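You operate a simulated robot arm through the tools that you are given. There is no shell and no other tool. Be economical: measure what you need, move in short steps, check, and stop when the job is done.

You are at the controls of a simulated two-armed robot. One attempt, no reset.

TASK
Fetch box 29 from the upper drawer into the teal tote.
Fine: the drawer opens while the orange table button is held; shut it again. Set down upright: what you pick out.

It is judged by the outcome, as a careful person would: the job done as asked, and still so three seconds after it is handed in. It fails if anything else is knocked over, pushed out of place, dropped, spilled or broken.

THE ROBOT
Two 6-joint arms with two-finger parallel grippers on one trunk, on a base that drives. Base frame: it is fixed to the floor where the robot stands at the start and does not move with it; the origin is under the middle of the robot, x ahead of it, y to its left, z up. Readings come in mm, degrees, newtons and seconds.
The left shoulder is at the start at [60, 187, 1122], the right one opposite. With the tool pointing down near the work surface each hand reaches from about 100 to 580 mm from the robot's upright axis, wherever it stands, measured 20 degrees to its own side. Places, roughly: inside of the teal tote [700, -800, 900]; orange table button [500, -100, 900]; upper blue drawer [600, -200, 700]. Payload 1.57 kg a hand.
The tool frame of a hand sits at the grasp point between the pads (the TCP): z along the fingers, y along the line on which they close. The tips reach 30 mm beyond it. The gripper opens to 110 mm. The fingers are 24 mm wide and 12 mm thick; the gripper's body (48 by 112 mm) begins 78 mm behind the TCP.
Orientation is told as [roll, pitch, yaw] about the base's x, y, z axes, in that order, counted from this pose: with the fingers straight down and closing along the base's y, the tool's x points along the base's -x, its y along +y and its z along -z.

THE INTERFACE
- The arms move only by the tool arm_command. It takes "left_moves", "right_moves" or both (then of equal length, played together; a hand with none holds still); each is a list of rows, each a list of 3 entries, a list of its own where there are three numbers: the shift along the tool's x, y, z in mm, then the turn, a rotation vector about the tool's x, y, z in rad, then the finger opening in mm, from 0 to 110. In form: [[[tx, ty, tz], [wx, wy, wz], jaw], ...]. A call has 1 to 8 rows; each row is the pose to reach, as a shift and turn from the pose commanded when the call began, along the tool's axes at that moment. A row lasts 0.2 s, in which the tool goes at most 50 mm and 8.6 degrees; a call with a longer step from one row to the next is refused whole, and so is a gripper value outside its range. A pose out of reach is approached as far as the arm can. The call stops where the force on the tool passes 40 N (or 10 N more than at its start, if that is more) or the arm is blocked; 0.2 s more then pass. The fingers move at their own pace (about 153 mm/s each) and stop on an object; they squeeze with about 26 N. The grip force told is the motor's: it shows also when the fingers shut on nothing. Time passes only in rows, and 0.2 s behind the last, so rows that repeat a pose let the fingers close. The reply holds the time, the measured pose of the TCP, the force on the tool along the base axes, the opening and the grip force, in the units named above and with some noise, with the torque about the TCP (base axes, N m) and any sound that the robot's microphone picked up, and new pictures: "views" is both (left out), scene, wrist or none (wrist: the cameras of the hands that moved).
- Cameras (640 x 400 px; columns grow to the right, rows downward): "scene" is now at [-1.4, -43.6, 1658.5]; the picture's right is [-0.59, -0.80, 0.00], its down [-0.65, 0.48, -0.59] and it looks along [0.48, -0.35, -0.81] (base axes); focal length 270 px, centre (320, 200). "left" rides on the left gripper at [70, -16, -141] in its tool frame; the picture's right is [0.23, 0.97, 0.00], its down [-0.86, 0.20, -0.48] and it looks along [-0.47, 0.11, 0.88] (tool axes); focal length 222 px, centre (320, 200). "right" rides on the right gripper at [70, 16, -141] in its tool frame; the picture's right is [-0.23, 0.97, 0.00], its down [-0.86, -0.20, -0.48] and it looks along [-0.47, -0.11, 0.88] (tool axes); focal length 222 px, centre (320, 200).
- lift_body(by): slides the trunk up (or, below 0, down) by that many mm; the arms and the scene camera ride with it, the base frame stays. It gives what a move gives, with no picture.
- drive_base(legs): drives the robot by 1 to 6 legs, each [ahead, left, turn to the left] in mm, mm and degrees, along the robot's own axes; the way and the turn of a leg run together, so that a leg with both is an arc; at most 1500 mm and 180 degrees a leg. The arms and the cameras ride along, it lands a little off, and it stops where it bumps. It gives what a move gives, and a new picture of the scene camera.
- turn_head(pan, tilt): turns the head with the scene camera to pan (to the left, within 86 degrees either way) and tilt (down, from -29 to 69), counted from straight ahead of the robot. It gives what a move gives, and a new picture of the scene camera.
- measure_at(camera, pixels): there is no depth. For up to 12 entries [column, row, z] of the newest picture of that camera ("zoom" is the newest enlarged one), the place [x, y] in the base frame at which the ray of that pixel passes the height z, good to about 2 mm. It takes no simulated time.
- close_up(camera, box): a new picture of the part [left, top, right, bottom] of that camera's present view, enlarged. It takes no simulated time.
- job_done(): hands the job in; it is judged then, once.

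Go step by step. Measure first, check grasps and placings, and put right what went wrong. The budget is 80 turns and 260 pictures, counting those below and the enlarged ones. Unless the task says otherwise, let go and move clear before handing in, and close with one line.

The tools are called as a command line: name --argument value ..., lists and objects as JSON in quotes. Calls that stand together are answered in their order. arm_command: Moves the arms, as the interface text tells. Its arguments: {"type":"object","properties":{"left_moves":{"type":"array"},"right_moves":{"type":"array"},"views":{"type":"string","enum":["both","scene","wrist","none"]}},"required":[]} The other tools are called the same way: lift_body (by) slides the trunk up or down; drive_base (legs) drives the base; turn_head (pan, tilt) turns the head that bears the scene camera; measure_at (camera, pixels) gives the place at which the rays of pixels pass given heights; close_up (camera, box) takes an enlarged picture of a part of a camera's view; job_done () hands the job in.

At the start:

```text
t: 0.0
left_eef_pos: [399.1, -80.3, 1129.9]
left_tcp_rot: [0.0, -0.1, 0.0]
left_ft_force: [-0.6, -0.2, 0.1]
left_torque: [-0.02, 0.01, -0.02]
left_finger_gap: 109.7
left_finger_force: 0.0
right_eef_pos: [301.2, -359.1, 1206.4]
right_tcp_rot: [0.0, 0.0, 0.0]
right_ft_force: [0.4, 0.8, -0.1]
right_torque: [-0.01, 0.0, -0.02]
right_finger_gap: 110.2
right_finger_force: 0.0
trunk travel left (down, up): [-750.0, 240.0]
robot x, y, heading: [0.4, -0.6, -0.1]
head pan, tilt: [-36.4, 53.8]
```

scene: 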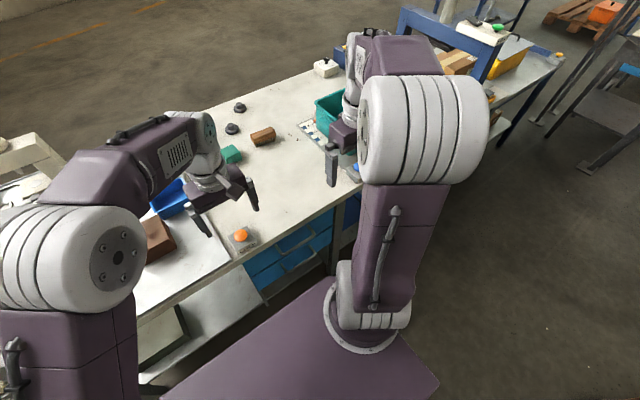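
right: 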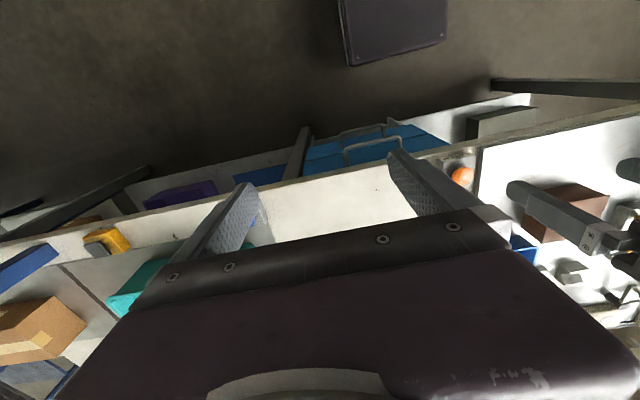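
left: 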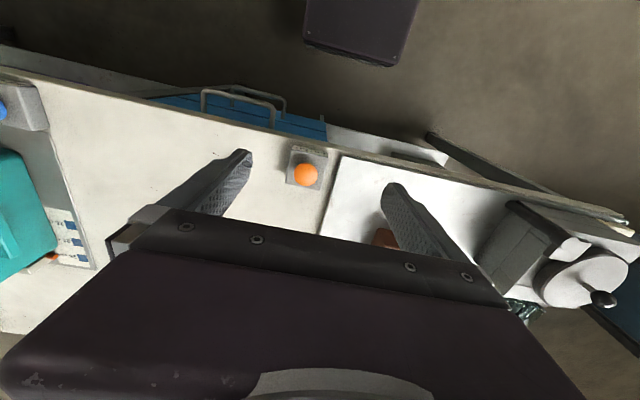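

The scene shows the orange button near (240,235), blue drawers near (290,255) and the teal tote partly hidden near (330,110). I'll enlarge these areas and measure first.

close_up --camera "scene" --box '[200, 180, 360, 300]'

close_up --camera "left" --box '[100, 60, 400, 250]'

measure_at --camera "left" --pixels '[[306, 174, 900], [305, 187, 880], [290, 148, 880], [327, 153, 880], [60, 268, 880], [94, 268, 880], [330, 160, 880], [285, 147, 880], [205, 92, 760], [284, 102, 760]]'

turn_head --pan -50 --tilt 45

```text
3.33 times, centred on (280, 240) of scene
```

zoom: 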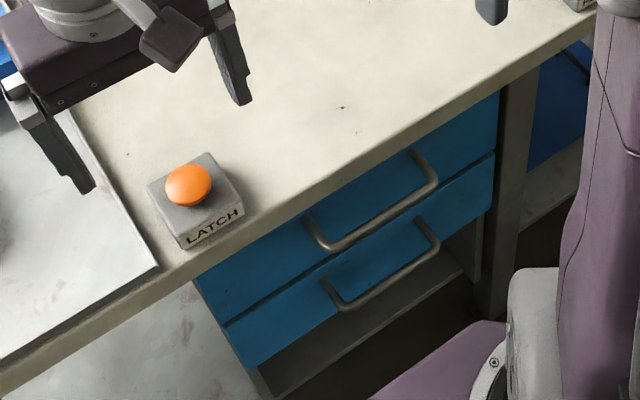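

```text
2.11 times, centred on (250, 155) of left
```

zoom: 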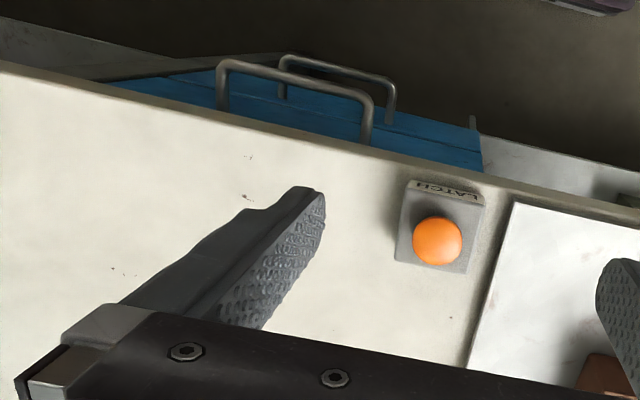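

```text
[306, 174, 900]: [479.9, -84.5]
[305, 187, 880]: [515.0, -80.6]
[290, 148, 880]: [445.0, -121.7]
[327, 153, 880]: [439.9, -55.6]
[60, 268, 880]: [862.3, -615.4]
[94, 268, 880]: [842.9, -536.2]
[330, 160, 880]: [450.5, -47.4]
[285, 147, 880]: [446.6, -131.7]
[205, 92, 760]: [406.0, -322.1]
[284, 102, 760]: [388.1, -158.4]
```

```text
t: 0.8
left_eef_pos: [398.9, -78.4, 1128.7]
left_tcp_rot: [-0.2, -0.2, 0.0]
left_ft_force: [0.6, 0.3, -0.6]
left_torque: [-0.01, 0.02, -0.02]
left_finger_gap: 110.3
left_finger_force: 0.1
right_eef_pos: [299.8, -360.0, 1206.8]
right_tcp_rot: [-0.1, 0.0, 0.0]
right_ft_force: [0.6, 0.0, -0.4]
right_torque: [0.02, -0.02, 0.0]
right_finger_gap: 110.0
right_finger_force: 0.0
trunk travel left (down, up): [-750.0, 240.0]
robot x, y, heading: [2.8, -1.7, 0.0]
head pan, tilt: [-50.0, 45.0]
```

scene: 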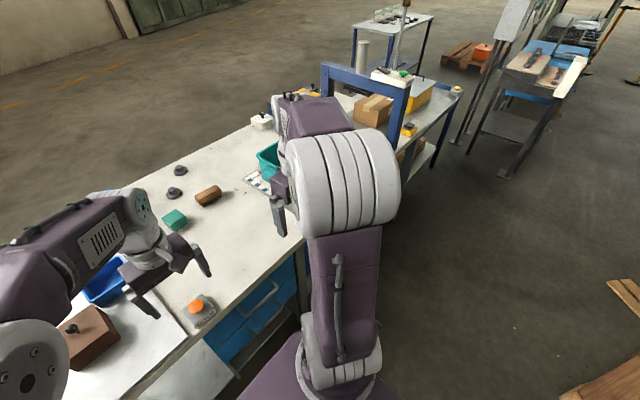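

The orange cap is at (196,306) in the new scene view. I'll measure it at several heights from two cameras to triangulate, and enlarge the tote and drawers.

measure_at --camera "scene" --pixels '[[196, 307, 880], [196, 307, 900], [196, 307, 920], [248, 317, 760], [248, 317, 720], [277, 285, 760], [277, 285, 720], [189, 318, 880], [189, 318, 860]]'

measure_at --camera "left" --pixels '[[306, 174, 880], [306, 174, 900], [306, 174, 920], [275, 106, 760], [275, 106, 720], [205, 92, 760], [205, 92, 720], [271, 124, 860]]'

close_up --camera "scene" --box '[160, 240, 320, 360]'

close_up --camera "scene" --box '[150, 80, 310, 240]'

```text
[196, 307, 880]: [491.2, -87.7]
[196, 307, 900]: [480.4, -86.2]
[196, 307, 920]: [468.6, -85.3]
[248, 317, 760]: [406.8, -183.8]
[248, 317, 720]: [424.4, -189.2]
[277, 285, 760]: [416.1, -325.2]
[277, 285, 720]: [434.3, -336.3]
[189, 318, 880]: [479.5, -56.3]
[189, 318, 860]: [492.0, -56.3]
```

```text
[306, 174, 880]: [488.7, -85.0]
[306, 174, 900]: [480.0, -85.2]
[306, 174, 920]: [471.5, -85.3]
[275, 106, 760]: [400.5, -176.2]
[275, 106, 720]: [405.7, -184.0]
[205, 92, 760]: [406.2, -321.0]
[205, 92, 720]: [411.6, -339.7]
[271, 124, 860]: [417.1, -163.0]
```

```text
3.33 times, centred on (240, 300) of scene
```

zoom: 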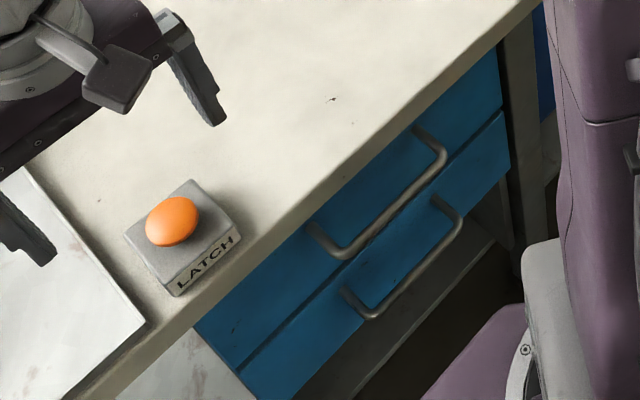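

```text
2.50 times, centred on (230, 160) of scene
```

zoom: 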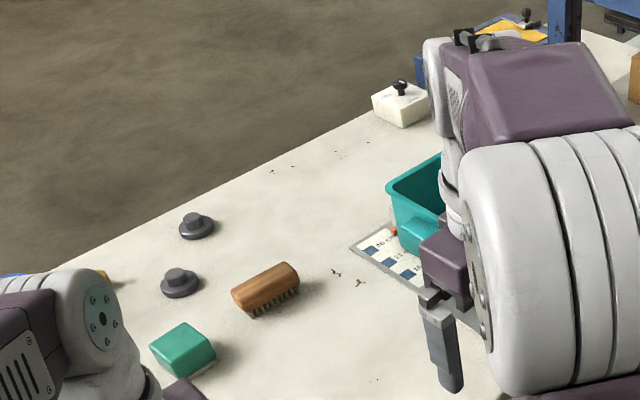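

The cap top triangulates to about [480,-85,900] and the upper handle bar to about x≈400, y −178…−312, z≈785. I'll move the base back and right, so the left hand suits the button and the right the handle, then look again.

drive_base --legs '[[-50, 0, 0], [0, -200, 0]]'

turn_head --pan -10 --tilt 60

```text
t: 2.9
left_eef_pos: [350.4, -276.3, 1129.3]
left_tcp_rot: [-0.2, 0.0, 0.0]
left_ft_force: [0.2, 0.5, 0.0]
left_torque: [-0.06, 0.0, 0.03]
left_finger_gap: 110.1
left_finger_force: 0.1
right_eef_pos: [253.4, -556.0, 1207.2]
right_tcp_rot: [-0.1, 0.0, 0.0]
right_ft_force: [1.0, 0.0, -0.3]
right_torque: [-0.02, -0.02, 0.02]
right_finger_gap: 110.0
right_finger_force: 0.1
trunk travel left (down, up): [-750.0, 240.0]
robot x, y, heading: [-50.7, -199.2, 0.0]
head pan, tilt: [-50.0, 45.0]
```

scene: 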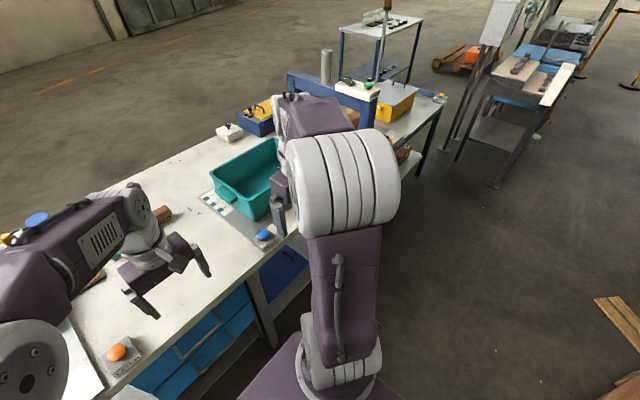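

```text
t: 3.9
left_eef_pos: [348.1, -278.2, 1129.8]
left_tcp_rot: [0.0, -0.2, 0.0]
left_ft_force: [-0.2, 0.1, 0.8]
left_torque: [0.01, -0.02, -0.02]
left_finger_gap: 109.8
left_finger_force: 0.1
right_eef_pos: [252.2, -557.2, 1206.5]
right_tcp_rot: [0.0, -0.1, 0.0]
right_ft_force: [-1.5, -0.4, 0.1]
right_torque: [-0.01, 0.07, 0.0]
right_finger_gap: 110.3
right_finger_force: 0.0
trunk travel left (down, up): [-750.0, 240.0]
robot x, y, heading: [-51.5, -197.9, 0.1]
head pan, tilt: [-10.0, 60.0]
```

scene: 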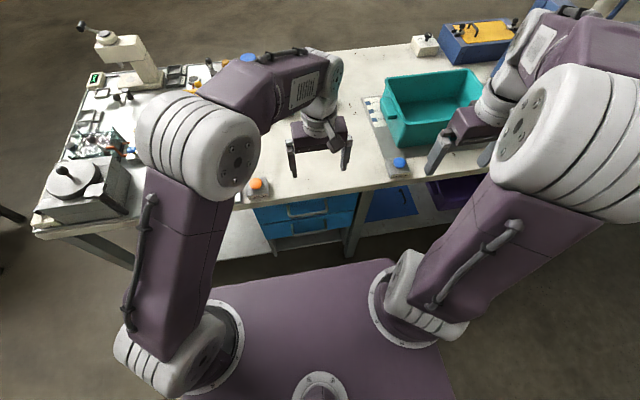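

Now both hands, the drawers at (300,215) and the tote at (430,105) are in view. I'll enlarge and measure the table edge, handle and tote.

close_up --camera "scene" --box '[340, 50, 520, 180]'

close_up --camera "scene" --box '[225, 150, 385, 250]'

measure_at --camera "scene" --pixels '[[257, 184, 900], [244, 207, 865], [414, 177, 865], [383, 76, 960], [462, 70, 960], [390, 122, 960], [399, 160, 890]]'

```text
3.08 times, centred on (430, 115) of scene
```

zoom: 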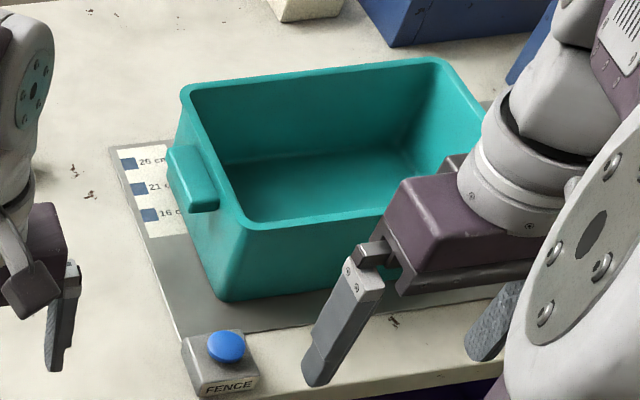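

```text
4.00 times, centred on (305, 200) of scene
```

zoom: 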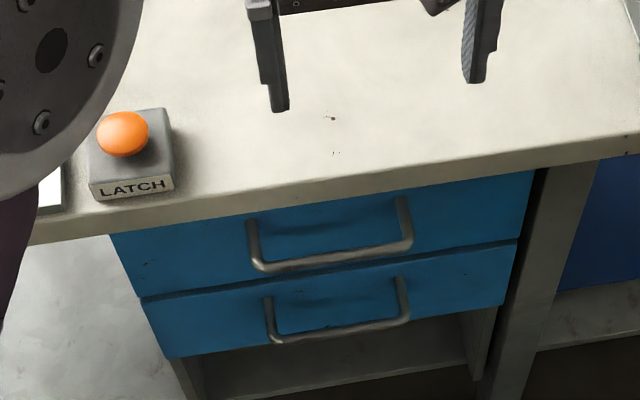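

```text
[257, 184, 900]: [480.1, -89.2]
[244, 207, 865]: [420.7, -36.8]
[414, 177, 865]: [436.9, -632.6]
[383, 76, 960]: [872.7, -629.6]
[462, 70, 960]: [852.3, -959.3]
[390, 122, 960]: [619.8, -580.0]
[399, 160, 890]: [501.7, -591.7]
```

measure_at --camera "scene" --pixels '[[290, 216, 785], [327, 211, 785], [290, 216, 765], [327, 211, 765], [325, 200, 785], [288.5, 206, 785]]'

lift_body --by -100

```text
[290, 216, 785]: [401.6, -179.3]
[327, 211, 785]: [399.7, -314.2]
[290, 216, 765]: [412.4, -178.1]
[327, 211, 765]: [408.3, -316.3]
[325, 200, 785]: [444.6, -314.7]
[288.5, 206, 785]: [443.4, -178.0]
```

```text
t: 5.3
left_eef_pos: [349.4, -276.9, 1030.9]
left_tcp_rot: [-0.1, 0.0, 0.0]
left_ft_force: [-0.3, 0.3, 0.1]
left_torque: [0.01, 0.01, -0.01]
left_finger_gap: 110.1
left_finger_force: 0.1
right_eef_pos: [252.2, -556.8, 1108.3]
right_tcp_rot: [-0.1, 0.0, 0.0]
right_ft_force: [0.8, 0.3, -0.1]
right_torque: [0.02, 0.03, 0.01]
right_finger_gap: 109.8
right_finger_force: 0.1
trunk travel left (down, up): [-650.0, 340.0]
robot x, y, heading: [-47.6, -199.2, 0.2]
head pan, tilt: [-10.0, 60.0]
```

The handle bar is at about (400, −246, 785), with the drawer face at x≈444. I'll send the left hand with closed fingers above the button, while the right hand comes over and starts turning toward a forward-down gripper pose.

arm_command --left_moves '[[[-16, 24, 10], [0, 0, 0], 0], [[-33, 48, 20], [0, 0, 0], 0], [[-49, 71, 30], [0, 0, 0], 0], [[-66, 95, 40], [0, 0, 0], 0], [[-82, 119, 50], [0, 0, 0], 0], [[-98, 142, 60], [0, 0, 0], 0], [[-115, 166, 70], [0, 0, 0], 0], [[-131, 190, 80], [0, 0, 0], 0]]' --right_moves '[[[6, 28, 13], [-0.065, -0.065, 0.112], 110], [[13, 56, 27], [-0.13, -0.13, 0.225], 110], [[19, 85, 40], [-0.195, -0.195, 0.337], 110], [[26, 113, 54], [-0.26, -0.26, 0.45], 110], [[32, 141, 67], [-0.324, -0.324, 0.562], 110], [[39, 170, 81], [-0.389, -0.389, 0.674], 110], [[45, 198, 94], [-0.454, -0.454, 0.787], 110], [[52, 227, 108], [-0.519, -0.519, 0.9], 110]]' --views "both"

```text
t: 7.1
left_eef_pos: [483.6, -84.8, 948.8]
left_tcp_rot: [-0.3, -0.1, 0.0]
left_ft_force: [-0.5, 0.9, -1.1]
left_torque: [0.0, 0.02, 0.0]
left_finger_gap: 0.0
left_finger_force: 21.1
right_eef_pos: [318.1, -314.3, 1084.1]
right_tcp_rot: [38.1, -11.9, -57.0]
right_ft_force: [0.8, 0.0, -0.3]
right_torque: [-0.05, -0.03, -0.05]
right_finger_gap: 109.8
right_finger_force: 0.1
right hand out of reach, approached as far as the arm can: row 5, 6, 7, 8
trunk travel left (down, up): [-650.0, 340.0]
robot x, y, heading: [-49.6, -201.3, -0.2]
head pan, tilt: [-10.0, 60.0]
```

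scene: 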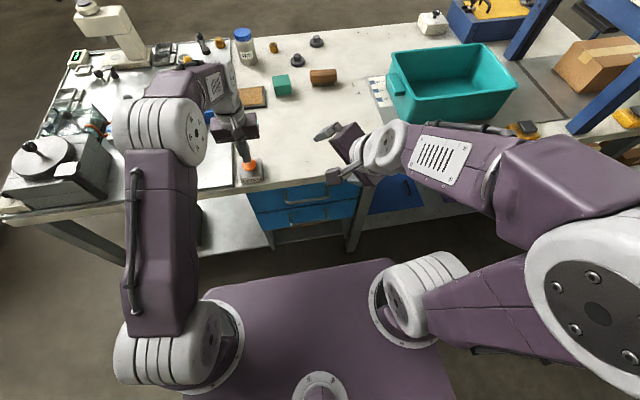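
right: 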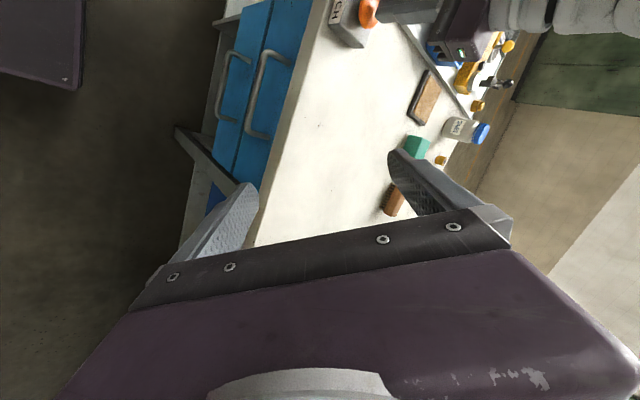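
left: 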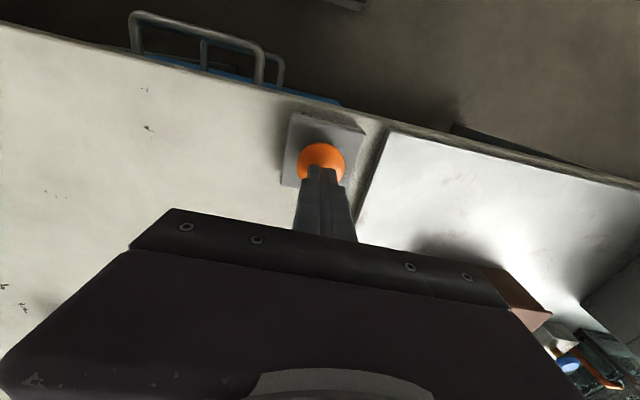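

The left tips sit right over the orange cap. The right hand hit its inner reach limit at (318,−314,1084), so I'll go further from the trunk while finishing the turn.

arm_command --right_moves '[[[-5, 15, 24], [-0.059, -0.059, 0.103], 60], [[-10, 29, 48], [-0.119, -0.119, 0.206], 60], [[-16, 44, 71], [-0.178, -0.178, 0.309], 60], [[-21, 58, 95], [-0.238, -0.238, 0.412], 60], [[-26, 73, 119], [-0.297, -0.297, 0.515], 60], [[-26, 73, 119], [-0.297, -0.297, 0.515], 60]]' --views "scene"

```text
t: 8.5
left_eef_pos: [481.7, -88.6, 951.6]
left_tcp_rot: [0.0, -0.1, 0.0]
left_ft_force: [-0.5, -0.1, 0.2]
left_torque: [-0.01, 0.01, 0.02]
left_finger_gap: 0.1
left_finger_force: 21.5
right_eef_pos: [448.7, -280.7, 1045.2]
right_tcp_rot: [60.1, 0.1, -90.2]
right_ft_force: [-0.6, -0.6, 0.5]
right_torque: [-0.01, 0.0, 0.01]
right_finger_gap: 60.1
right_finger_force: 0.1
right hand out of reach, approached as far as the arm can: row 1, 2
trunk travel left (down, up): [-650.0, 340.0]
robot x, y, heading: [-51.5, -197.5, -0.1]
head pan, tilt: [-10.0, 60.0]
```

scene: 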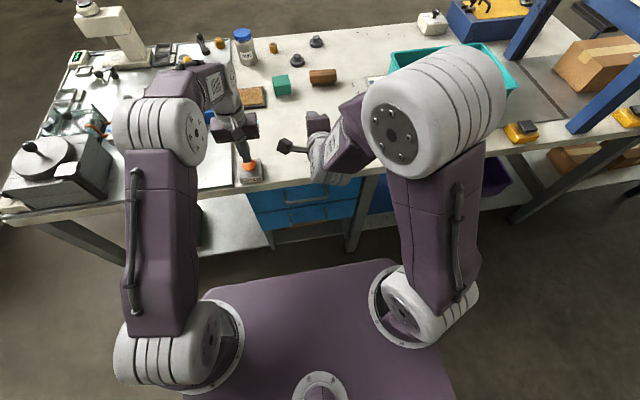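

The commanded pose follows the reached one, and the right hand now points 30° below horizontal as wanted. To give it room near the handle without folding, I'll raise the trunk 180 mm, and bring both hands down again.

lift_body --by 180

arm_command --left_moves '[[[0, 0, 22], [0, 0, 0], 0], [[0, 0, 45], [0, 0, 0], 0], [[0, 0, 67], [0, 0, 0], 0], [[0, 0, 90], [0, 0, 0], 0], [[0, 0, 112], [0, 0, 0], 0], [[0, 0, 135], [0, 0, 0], 0], [[0, 0, 157], [0, 0, 0], 0], [[0, 0, 178], [0, 0, 0], 0]]' --right_moves '[[[9, -17, -29], [0, 0, 0], 60], [[18, -34, -59], [0, 0, 0], 60], [[27, -51, -88], [0, 0, 0], 60], [[35, -68, -118], [0, 0, 0], 60], [[35, -110, -93], [0, 0, 0], 60], [[35, -152, -69], [0, 0, 0], 60], [[35, -194, -45], [0, 0, 0], 60], [[35, -236, -21], [0, 0, 0], 60]]' --views "both"

```text
t: 10.5
left_eef_pos: [481.8, -88.1, 1129.8]
left_tcp_rot: [-0.1, -0.1, 0.1]
left_ft_force: [-0.1, -0.4, 0.8]
left_torque: [0.02, 0.0, -0.06]
left_finger_gap: 0.1
left_finger_force: 20.9
right_eef_pos: [448.4, -280.0, 1224.1]
right_tcp_rot: [59.9, 0.1, -90.1]
right_ft_force: [-0.3, 0.0, 0.9]
right_torque: [0.0, 0.01, 0.01]
right_finger_gap: 60.0
right_finger_force: 0.1
trunk travel left (down, up): [-830.0, 160.0]
robot x, y, heading: [-50.1, -200.7, 0.1]
head pan, tilt: [-10.0, 60.0]
```

```text
t: 12.3
left_eef_pos: [481.1, -85.9, 950.5]
left_tcp_rot: [-0.1, 0.0, 0.0]
left_ft_force: [0.2, 0.1, -0.1]
left_torque: [-0.01, 0.04, 0.0]
left_finger_gap: 0.0
left_finger_force: 21.6
right_eef_pos: [323.6, -199.7, 1133.5]
right_tcp_rot: [55.1, -0.2, -90.4]
right_ft_force: [0.2, 0.5, -0.5]
right_torque: [-0.02, 0.0, -0.01]
right_finger_gap: 60.1
right_finger_force: 0.1
right hand out of reach, approached as far as the arm can: row 2, 3, 4, 5, 6, 7, 8
trunk travel left (down, up): [-830.0, 160.0]
robot x, y, heading: [-49.5, -198.2, 0.1]
head pan, tilt: [-10.0, 60.0]
```

scene: 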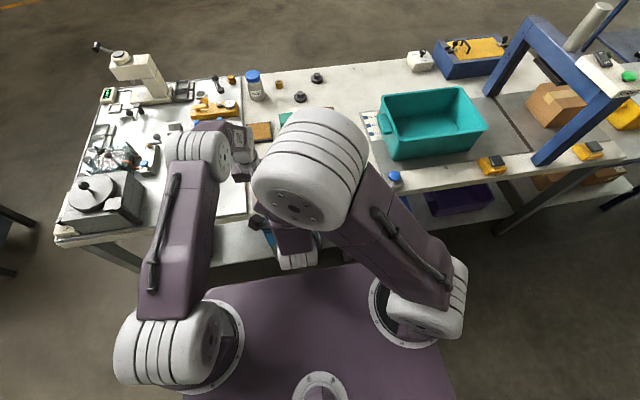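
right: 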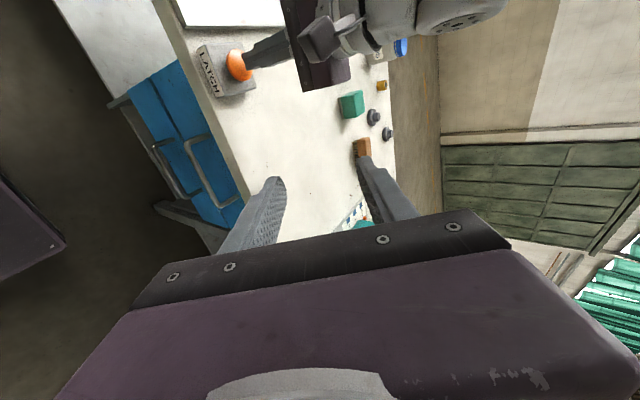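
left: 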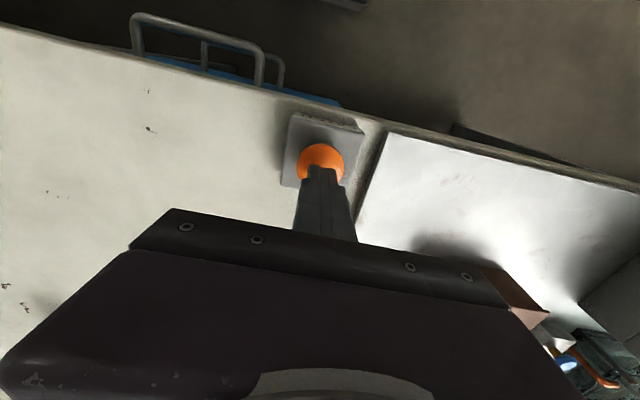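

The right hand folded up too close to its shoulder at (324,−200,1133). I'll back the base 120 mm and lean the left tool forward to keep the button in reach, then take the right hand forward and down.

drive_base --legs '[[-120, 0, 0]]'

arm_command --left_moves '[[[-13, 0, 0], [0, -0.076, 0], 0], [[-26, 0, 0], [0, -0.152, 0], 0], [[-39, 0, 0], [0, -0.228, 0], 0], [[-52, 0, 0], [0, -0.304, 0], 0], [[-65, 0, 0], [0, -0.38, 0], 0], [[-78, 0, 0], [0, -0.456, 0], 0], [[-90, 0, 0], [0, -0.532, 0], 0], [[-102, 0, 0], [0, -0.61, 0], 0]]' --right_moves '[[[-11, -12, 42], [-0.022, 0, 0], 60], [[-23, -23, 83], [-0.044, 0, 0], 60], [[-34, -35, 125], [-0.066, 0, 0], 60], [[-46, -46, 166], [-0.087, 0, 0], 60], [[-46, -80, 190], [-0.087, 0, 0], 60], [[-46, -114, 213], [-0.087, 0, 0], 60], [[-46, -148, 237], [-0.087, 0, 0], 60], [[-46, -181, 260], [-0.087, 0, 0], 60]]' --views "both"

```text
t: 13.5
left_eef_pos: [357.9, -86.5, 949.9]
left_tcp_rot: [-0.1, 0.1, 0.1]
left_ft_force: [-0.4, -0.1, 0.5]
left_torque: [0.04, 0.04, 0.02]
left_finger_gap: 0.0
left_finger_force: 21.3
right_eef_pos: [201.1, -200.9, 1133.2]
right_tcp_rot: [55.3, -0.1, -90.5]
right_ft_force: [1.1, -0.5, 0.1]
right_torque: [-0.01, -0.02, -0.01]
right_finger_gap: 59.9
right_finger_force: 0.2
trunk travel left (down, up): [-830.0, 160.0]
robot x, y, heading: [-172.9, -196.9, -0.2]
head pan, tilt: [-10.0, 60.0]
```

scene: 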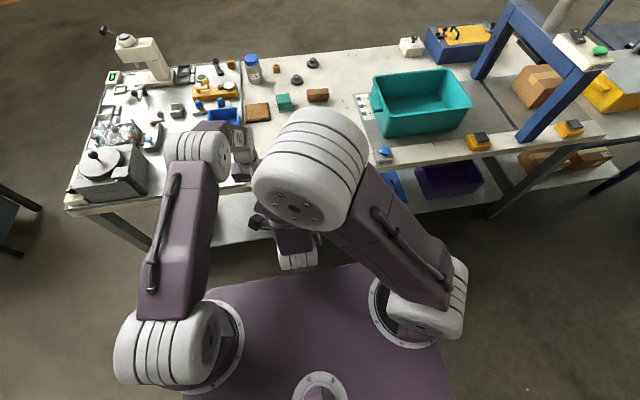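

```text
t: 15.3
left_eef_pos: [449.2, -82.6, 951.1]
left_tcp_rot: [0.8, -31.7, 0.1]
left_ft_force: [0.3, -0.3, 0.3]
left_torque: [-0.02, 0.0, -0.04]
left_finger_gap: 0.1
left_finger_force: 21.3
left hand out of reach, approached as far as the arm can: row 8
right_eef_pos: [360.5, -208.9, 813.7]
right_tcp_rot: [59.9, -0.2, -90.7]
right_ft_force: [-0.5, -0.3, 0.0]
right_torque: [-0.01, -0.06, 0.0]
right_finger_gap: 60.0
right_finger_force: 0.1
right hand out of reach, approached as far as the arm can: row 1, 2, 3, 4, 5, 6, 7, 8
trunk travel left (down, up): [-830.0, 160.0]
robot x, y, heading: [-173.0, -196.6, 0.1]
head pan, tilt: [-10.0, 60.0]
```

scene: 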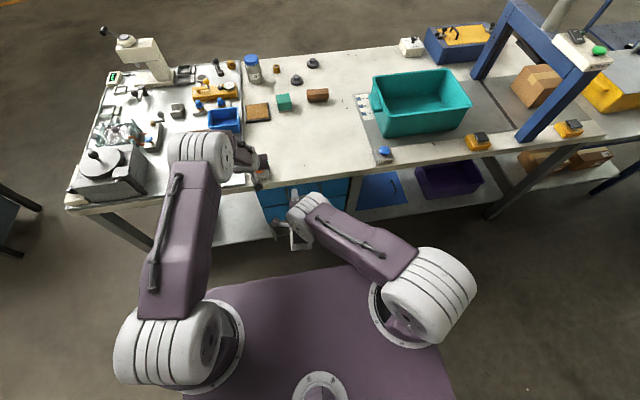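
right: 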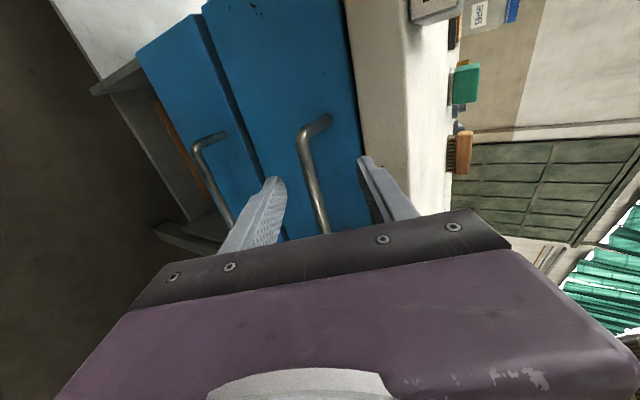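
left: 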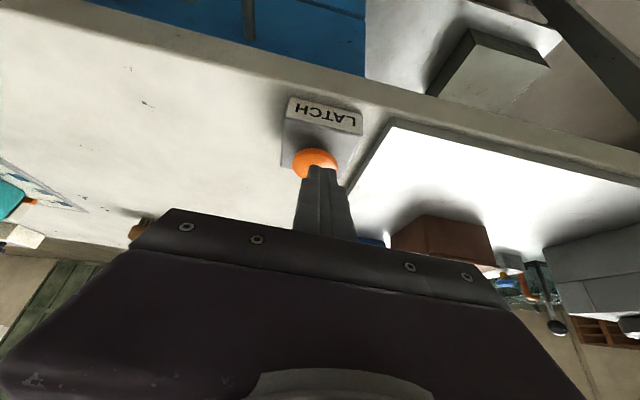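

The handle bar sits between the right fingers' line in the wrist view (320,160), and the left tip is about 15 mm short of the cap centre. I'll drop the right hand 25 mm, narrow its jaw, then drive 18 mm ahead to bring both into place.

arm_command --right_moves '[[[0, -11, 6], [0, 0, 0], 55], [[0, -21, 12], [0, 0, 0], 55]]' --views "none"

drive_base --legs '[[18, 0, 0]]'

arm_command --right_moves '[[[0, 0, 0], [0, 0, 0], 55]]' --left_moves '[[[0, 0, 0], [0, 0, 0], 0]]' --views "wrist"

```text
t: 15.9
left_eef_pos: [449.0, -83.0, 951.0]
left_tcp_rot: [0.8, -31.8, 0.1]
left_ft_force: [-0.7, -0.3, -0.4]
left_torque: [0.01, -0.01, 0.02]
left_finger_gap: 0.3
left_finger_force: 21.2
right_eef_pos: [363.8, -208.6, 790.3]
right_tcp_rot: [60.3, -0.2, -90.4]
right_ft_force: [0.1, -0.6, 0.8]
right_torque: [0.05, -0.01, -0.01]
right_finger_gap: 55.2
right_finger_force: 0.0
trunk travel left (down, up): [-830.0, 160.0]
robot x, y, heading: [-174.2, -199.8, 0.3]
head pan, tilt: [-10.0, 60.0]
```

```text
t: 16.7
left_eef_pos: [463.9, -83.2, 953.6]
left_tcp_rot: [0.9, -32.0, 0.1]
left_ft_force: [-0.8, -0.5, -0.5]
left_torque: [-0.02, -0.04, 0.0]
left_finger_gap: 0.2
left_finger_force: 21.5
right_eef_pos: [378.8, -209.4, 792.3]
right_tcp_rot: [60.5, -0.1, -90.4]
right_ft_force: [0.2, 0.3, -1.2]
right_torque: [0.01, 0.01, 0.0]
right_finger_gap: 55.1
right_finger_force: 0.1
trunk travel left (down, up): [-830.0, 160.0]
robot x, y, heading: [-157.1, -196.3, -0.0]
head pan, tilt: [-10.0, 60.0]
```

scene: 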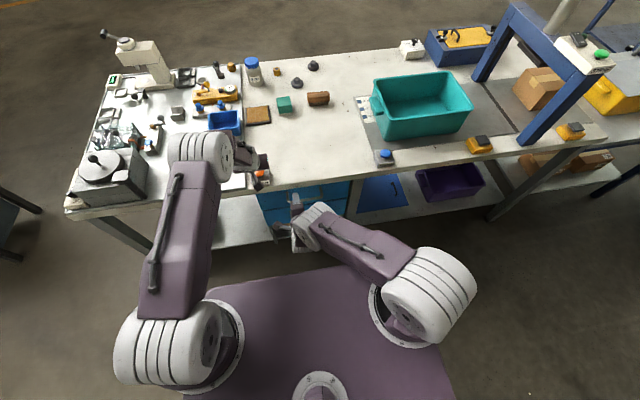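

```text
t: 17.1
left_eef_pos: [467.8, -81.5, 950.6]
left_tcp_rot: [0.7, -31.7, 0.1]
left_ft_force: [-0.3, 0.0, 0.0]
left_torque: [0.01, 0.01, 0.0]
left_finger_gap: 0.0
left_finger_force: 21.6
right_eef_pos: [381.2, -210.3, 789.5]
right_tcp_rot: [60.2, -0.1, -90.5]
right_ft_force: [-0.3, 0.0, -0.6]
right_torque: [-0.03, 0.0, -0.01]
right_finger_gap: 55.2
right_finger_force: 0.0
trunk travel left (down, up): [-830.0, 160.0]
robot x, y, heading: [-154.6, -201.5, 0.1]
head pan, tilt: [-10.0, 60.0]
```

right: 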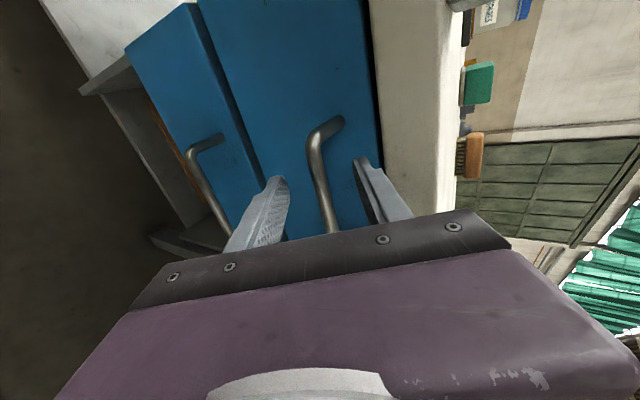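
left: 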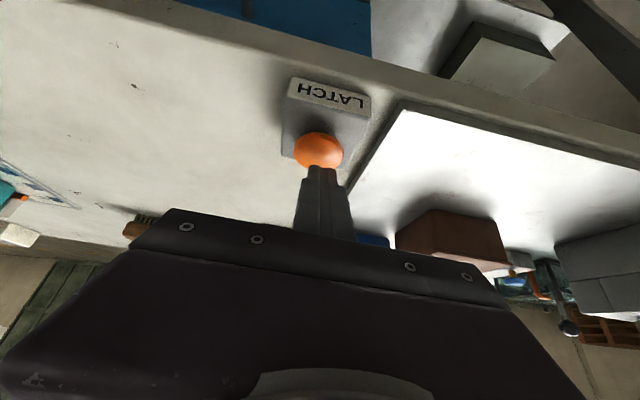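

The left tip is over the cap and the right fingers straddle the bar, slightly low. I'll advance the right hand along its tool, centre it and close on the bar.

arm_command --right_moves '[[[-10, 3, 8], [0, 0, 0], 55], [[-20, 5, 16], [0, 0, 0], 55], [[-20, 5, 16], [0, 0, 0], 0], [[-20, 5, 16], [0, 0, 0], 0]]' --views "wrist"

```text
t: 18.1
left_eef_pos: [467.3, -83.2, 951.9]
left_tcp_rot: [0.8, -31.7, 0.1]
left_ft_force: [0.2, 0.0, -0.2]
left_torque: [0.02, 0.0, 0.03]
left_finger_gap: 0.0
left_finger_force: 21.3
right_eef_pos: [396.1, -231.3, 783.4]
right_tcp_rot: [59.7, -0.2, -90.5]
right_ft_force: [-11.8, 1.0, -18.6]
right_torque: [-0.24, 0.12, 0.25]
right_finger_gap: 11.6
right_finger_force: 28.8
trunk travel left (down, up): [-830.0, 160.0]
robot x, y, heading: [-154.5, -196.7, 0.2]
head pan, tilt: [-10.0, 60.0]
```

right: 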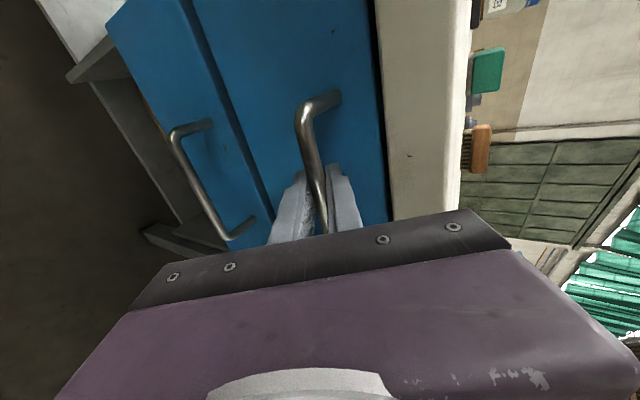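

The right gripper holds the bar (gap 11.6 mm), a bit high by force. I'll relax it a few mm and lower the left tip straight down onto the button.

arm_command --left_moves '[[[5, 0, 8.5], [0, 0, 0], 0], [[8, 0, 13], [0, 0, 0], 0], [[10.5, 0, 17], [0, 0, 0], 0], [[12, 0, 19.5], [0, 0, 0], 0], [[13.6, 0, 22], [0, 0, 0], 0], [[15.2, 0, 24.7], [0, 0, 0], 0]]' --right_moves '[[[0, -2, 0], [0, 0, 0], 0], [[0, -4, 0], [0, 0, 0], 0], [[0, -4, 0], [0, 0, 0], 0], [[0, -4, 0], [0, 0, 0], 0], [[0, -4, 0], [0, 0, 0], 0], [[0, -4, 0], [0, 0, 0], 0]]' --views "wrist"

```text
t: 19.2
left_eef_pos: [470.1, -82.7, 932.6]
left_tcp_rot: [0.8, -32.7, 0.1]
left_ft_force: [-5.7, -0.9, 16.2]
left_torque: [0.05, 0.07, 0.04]
left_finger_gap: 0.1
left_finger_force: 21.6
right_eef_pos: [391.7, -231.8, 783.0]
right_tcp_rot: [60.1, -0.2, -90.3]
right_ft_force: [-0.1, -2.7, 1.2]
right_torque: [-0.33, -0.05, 0.35]
right_finger_gap: 11.9
right_finger_force: 29.2
trunk travel left (down, up): [-830.0, 160.0]
robot x, y, heading: [-158.8, -198.5, 0.2]
head pan, tilt: [-10.0, 60.0]
heard: click
stopped in row 5 (left hand): the force on the tool passed its limit at 42 N (the readings are from after the stop); the commanded pose is now the measured one
```

right: 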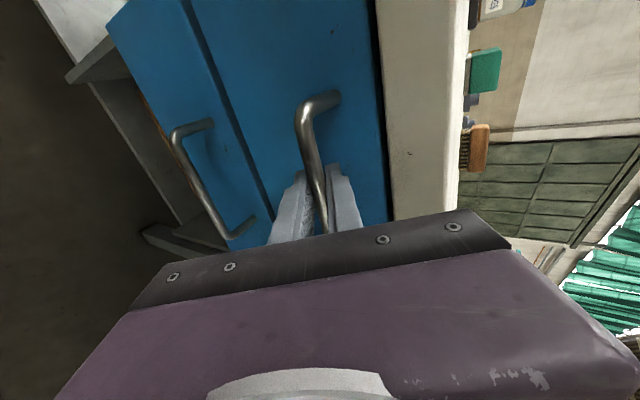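
left: 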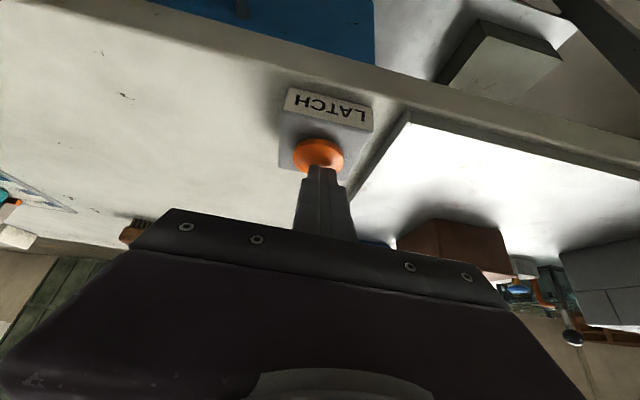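

A click sounded and the left tip still presses the cap with 16 N. Now I'll pull the handle straight back.

arm_command --right_moves '[[[0, -5, -9], [0, 0, 0], 0], [[0, -10, -17], [0, 0, 0], 0], [[-1, -17, -30], [0, 0, 0], 0], [[-1, -25, -43], [0, 0, 0], 0], [[-2, -35, -61], [0, 0, 0], 0], [[-2, -45, -78], [0, 0, 0], 0]]' --left_moves '[[[0.3, 0, 0.5], [0, 0, 0], 0], [[0.3, 0, 0.5], [0, 0, 0], 0], [[0.3, 0, 0.5], [0, 0, 0], 0], [[0.3, 0, 0.5], [0, 0, 0], 0], [[0.3, 0, 0.5], [0, 0, 0], 0], [[0.3, 0, 0.5], [0, 0, 0], 0]]' --views "both"

```text
t: 20.2
left_eef_pos: [469.9, -83.1, 934.1]
left_tcp_rot: [0.8, -32.8, 0.0]
left_ft_force: [-7.9, -0.7, 19.8]
left_torque: [-0.06, 0.13, -0.08]
left_finger_gap: 0.0
left_finger_force: 21.3
right_eef_pos: [366.4, -224.7, 779.9]
right_tcp_rot: [61.2, 0.1, -90.9]
right_ft_force: [-0.5, -5.1, 12.0]
right_torque: [-0.98, -0.08, -0.26]
right_finger_gap: 11.9
right_finger_force: 28.7
right hand out of reach, approached as far as the arm can: row 3, 4, 5
trunk travel left (down, up): [-830.0, 160.0]
robot x, y, heading: [-154.6, -196.2, -0.3]
head pan, tilt: [-10.0, 60.0]
stopped in row 5 (right hand): the force on the tool passed its limit at 46 N (the readings are from after the stop); the commanded pose is now the measured one
```

scene: 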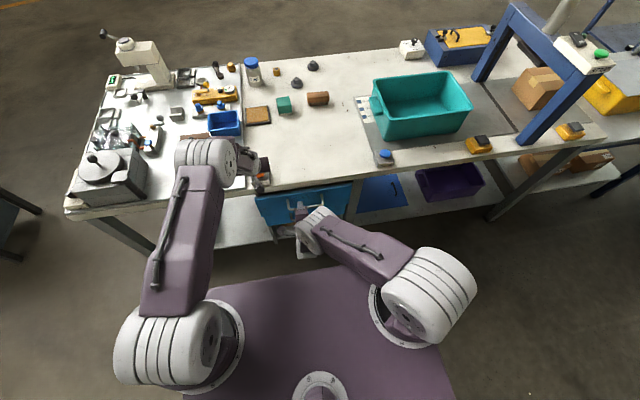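
right: 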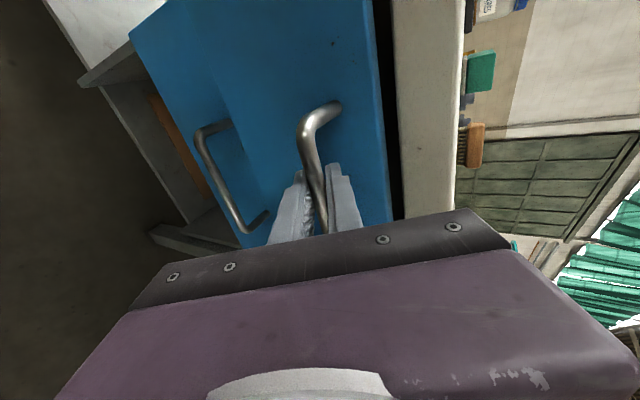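
left: 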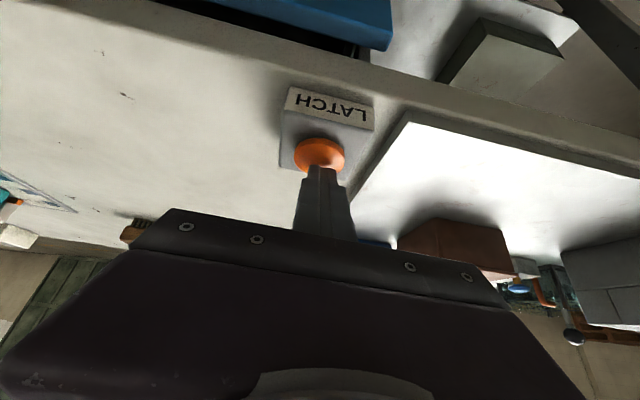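

The drawer is out about 27 mm, and the right arm has hit its folding limit. I'll lift the left hand off the button and pull the drawer further by backing the base with the handle gripped.

arm_command --left_moves '[[[-10, 0, -17], [0, 0, 0], 0], [[-24, 0, -39], [0, 0, 0], 0], [[-40, 0, -65], [0, 0, 0], 0]]' --views "none"

drive_base --legs '[[-50, 0, 0]]'

```text
t: 21.0
left_eef_pos: [467.0, -85.6, 1006.6]
left_tcp_rot: [1.0, -32.5, -0.2]
left_ft_force: [-0.3, 0.0, 0.7]
left_torque: [0.02, 0.0, 0.04]
left_finger_gap: 0.0
left_finger_force: 21.5
right_eef_pos: [366.0, -224.4, 779.5]
right_tcp_rot: [61.3, 0.2, -90.8]
right_ft_force: [-0.1, -11.9, 31.2]
right_torque: [-0.86, -0.03, -0.12]
right_finger_gap: 12.1
right_finger_force: 29.1
trunk travel left (down, up): [-830.0, 160.0]
robot x, y, heading: [-155.8, -197.6, 0.1]
head pan, tilt: [-10.0, 60.0]
```

```text
t: 21.8
left_eef_pos: [462.7, -84.0, 1004.7]
left_tcp_rot: [0.9, -32.2, 0.0]
left_ft_force: [-0.2, 0.0, 0.2]
left_torque: [-0.01, -0.01, -0.02]
left_finger_gap: 0.0
left_finger_force: 21.3
right_eef_pos: [361.9, -223.0, 779.1]
right_tcp_rot: [61.6, 0.0, -91.0]
right_ft_force: [0.6, -2.4, -6.2]
right_torque: [-0.27, -0.01, 0.96]
right_finger_gap: 12.0
right_finger_force: 29.2
trunk travel left (down, up): [-830.0, 160.0]
robot x, y, heading: [-163.5, -198.0, -0.3]
head pan, tilt: [-10.0, 60.0]
stopped in leg 1: the force on the tool passed its limit at 45 N (the readings are from after the stop); the commanded pose is now the measured one
```

scene: 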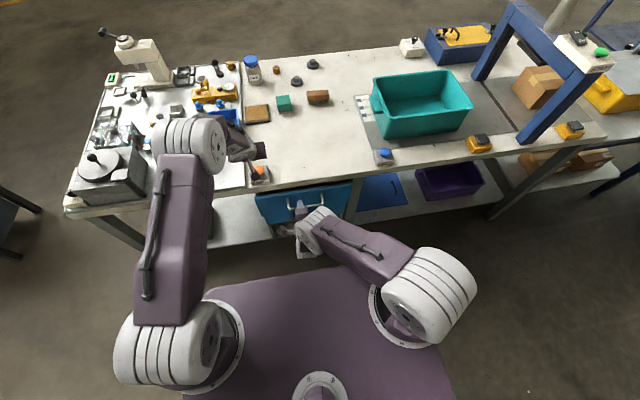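

The drive stopped on force, but the hand had been preloaded with 31 N vertically. With forces now small, I'll retry a short pull to see whether the drawer is locked without the button.

drive_base --legs '[[-25, 0, 0]]'

```text
t: 22.6
left_eef_pos: [441.9, -84.6, 1002.3]
left_tcp_rot: [0.9, -32.1, 0.0]
left_ft_force: [0.5, -0.4, -0.6]
left_torque: [-0.04, 0.03, -0.04]
left_finger_gap: 0.2
left_finger_force: 21.5
right_eef_pos: [343.3, -223.2, 779.9]
right_tcp_rot: [61.7, 0.2, -91.1]
right_ft_force: [3.5, -1.3, -9.7]
right_torque: [-0.64, -0.08, 0.05]
right_finger_gap: 11.7
right_finger_force: 29.6
trunk travel left (down, up): [-830.0, 160.0]
robot x, y, heading: [-188.2, -198.9, -0.1]
head pan, tilt: [-10.0, 60.0]
```

scene: 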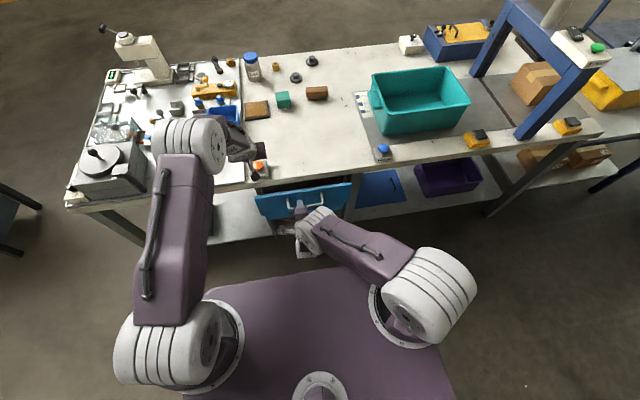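

The drawer now slides freely with the button released (handle at x=343). I'll keep backing up.

drive_base --legs '[[-80, -2, 0]]'

drive_base --legs '[[-80, -2, 0]]'

```text
t: 23.6
left_eef_pos: [360.5, -85.0, 1001.5]
left_tcp_rot: [0.7, -32.1, 0.1]
left_ft_force: [-0.7, -0.7, -0.1]
left_torque: [0.02, 0.0, 0.0]
left_finger_gap: 0.0
left_finger_force: 21.5
right_eef_pos: [258.9, -223.9, 780.0]
right_tcp_rot: [61.7, 0.2, -91.0]
right_ft_force: [1.3, 5.9, -22.8]
right_torque: [-0.45, -0.03, 0.49]
right_finger_gap: 11.7
right_finger_force: 29.5
trunk travel left (down, up): [-830.0, 160.0]
robot x, y, heading: [-268.3, -199.2, 0.0]
head pan, tilt: [-10.0, 60.0]
```

scene: 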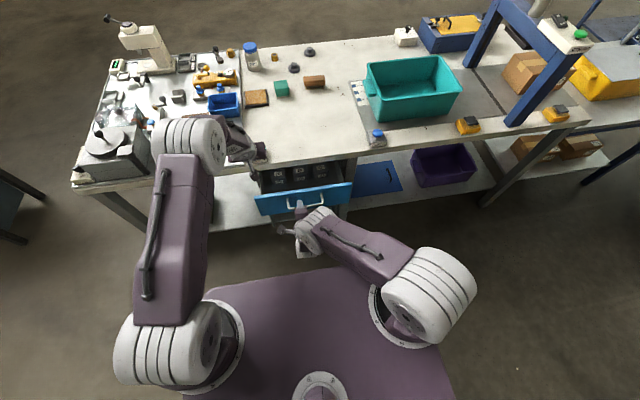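

```text
t: 24.7
left_eef_pos: [279.7, -85.6, 1002.9]
left_tcp_rot: [0.7, -32.1, 0.2]
left_ft_force: [-1.3, -0.2, -0.6]
left_torque: [0.0, -0.03, 0.0]
left_finger_gap: 0.0
left_finger_force: 21.9
right_eef_pos: [178.6, -223.5, 780.4]
right_tcp_rot: [61.6, 0.1, -90.9]
right_ft_force: [0.5, 17.6, -20.9]
right_torque: [-0.42, -0.01, 0.58]
right_finger_gap: 12.0
right_finger_force: 29.3
trunk travel left (down, up): [-830.0, 160.0]
robot x, y, heading: [-347.1, -207.4, -0.1]
head pan, tilt: [-10.0, 60.0]
```

scene: 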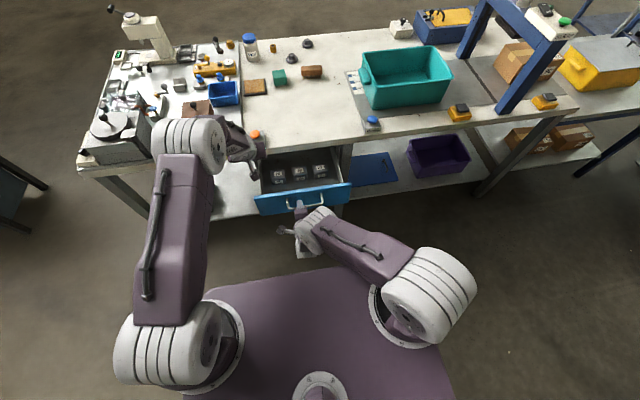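

close_up --camera "scene" --box '[245, 140, 365, 220]'

```text
5.00 times, centred on (305, 180) of scene
```

zoom: 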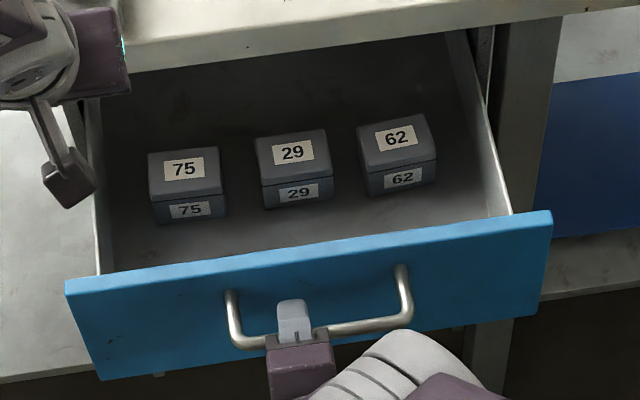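

Box 29 is the middle one of three in the drawer. I'll measure its corners and the drawer opening.

measure_at --camera "zoom" --pixels '[[257, 138, 780], [323, 131, 780], [333, 174, 780], [262, 182, 780], [257, 138, 760], [262, 182, 760], [266, 208, 730], [334, 200, 730], [216, 180, 780], [367, 170, 780], [222, 213, 730], [300, 250, 830]]'

measure_at --camera "zoom" --pixels '[[266, 208, 700], [266, 208, 740], [262, 182, 740], [100, 270, 830], [515, 212, 830], [80, 90, 830], [470, 40, 830], [300, 58, 865], [300, 70, 840], [67, 285, 830], [552, 213, 830]]'

```text
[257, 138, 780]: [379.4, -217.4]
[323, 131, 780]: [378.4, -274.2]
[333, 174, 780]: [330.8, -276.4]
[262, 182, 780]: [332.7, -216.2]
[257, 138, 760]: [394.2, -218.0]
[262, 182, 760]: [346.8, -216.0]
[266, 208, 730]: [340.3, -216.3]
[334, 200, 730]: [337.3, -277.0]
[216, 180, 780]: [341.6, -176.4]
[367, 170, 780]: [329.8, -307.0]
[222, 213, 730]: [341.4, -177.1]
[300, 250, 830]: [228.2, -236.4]
```

```text
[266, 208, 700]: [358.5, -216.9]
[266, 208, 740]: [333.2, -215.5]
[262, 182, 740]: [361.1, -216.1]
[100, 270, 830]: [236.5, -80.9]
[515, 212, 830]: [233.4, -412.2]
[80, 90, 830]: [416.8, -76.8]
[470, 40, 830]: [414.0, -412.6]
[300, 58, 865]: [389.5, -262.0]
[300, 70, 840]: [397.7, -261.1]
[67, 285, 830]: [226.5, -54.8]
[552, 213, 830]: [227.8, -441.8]
```

Box 29 is about 60 (y) × 47 (x) × 39 mm, with 30–40 mm side gaps, so grasping across y from above works. Before coming closer I need the robot's own front extent; I'll measure the purple chassis edge.

measure_at --camera "scene" --pixels '[[350, 262, 1200], [350, 262, 1100], [350, 262, 1000], [350, 262, 800], [215, 290, 1100], [420, 310, 1200], [420, 310, 1100], [420, 310, 1000]]'

measure_at --camera "left" --pixels '[[320, 20, 1000]]'

close_up --camera "left" --box '[0, 0, 640, 400]'

```text
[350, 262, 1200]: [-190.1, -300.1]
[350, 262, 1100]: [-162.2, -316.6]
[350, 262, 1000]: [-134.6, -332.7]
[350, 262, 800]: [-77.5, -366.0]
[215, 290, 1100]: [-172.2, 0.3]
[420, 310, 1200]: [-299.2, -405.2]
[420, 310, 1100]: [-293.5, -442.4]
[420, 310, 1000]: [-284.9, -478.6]
```

```text
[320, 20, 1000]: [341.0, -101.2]
```

```text
1.00 times, centred on (320, 200) of left (not enlarged: the box is as wide or as high as the picture)
```

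zoom: 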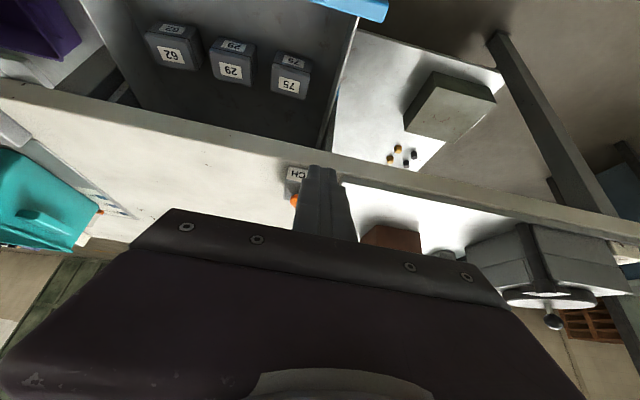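

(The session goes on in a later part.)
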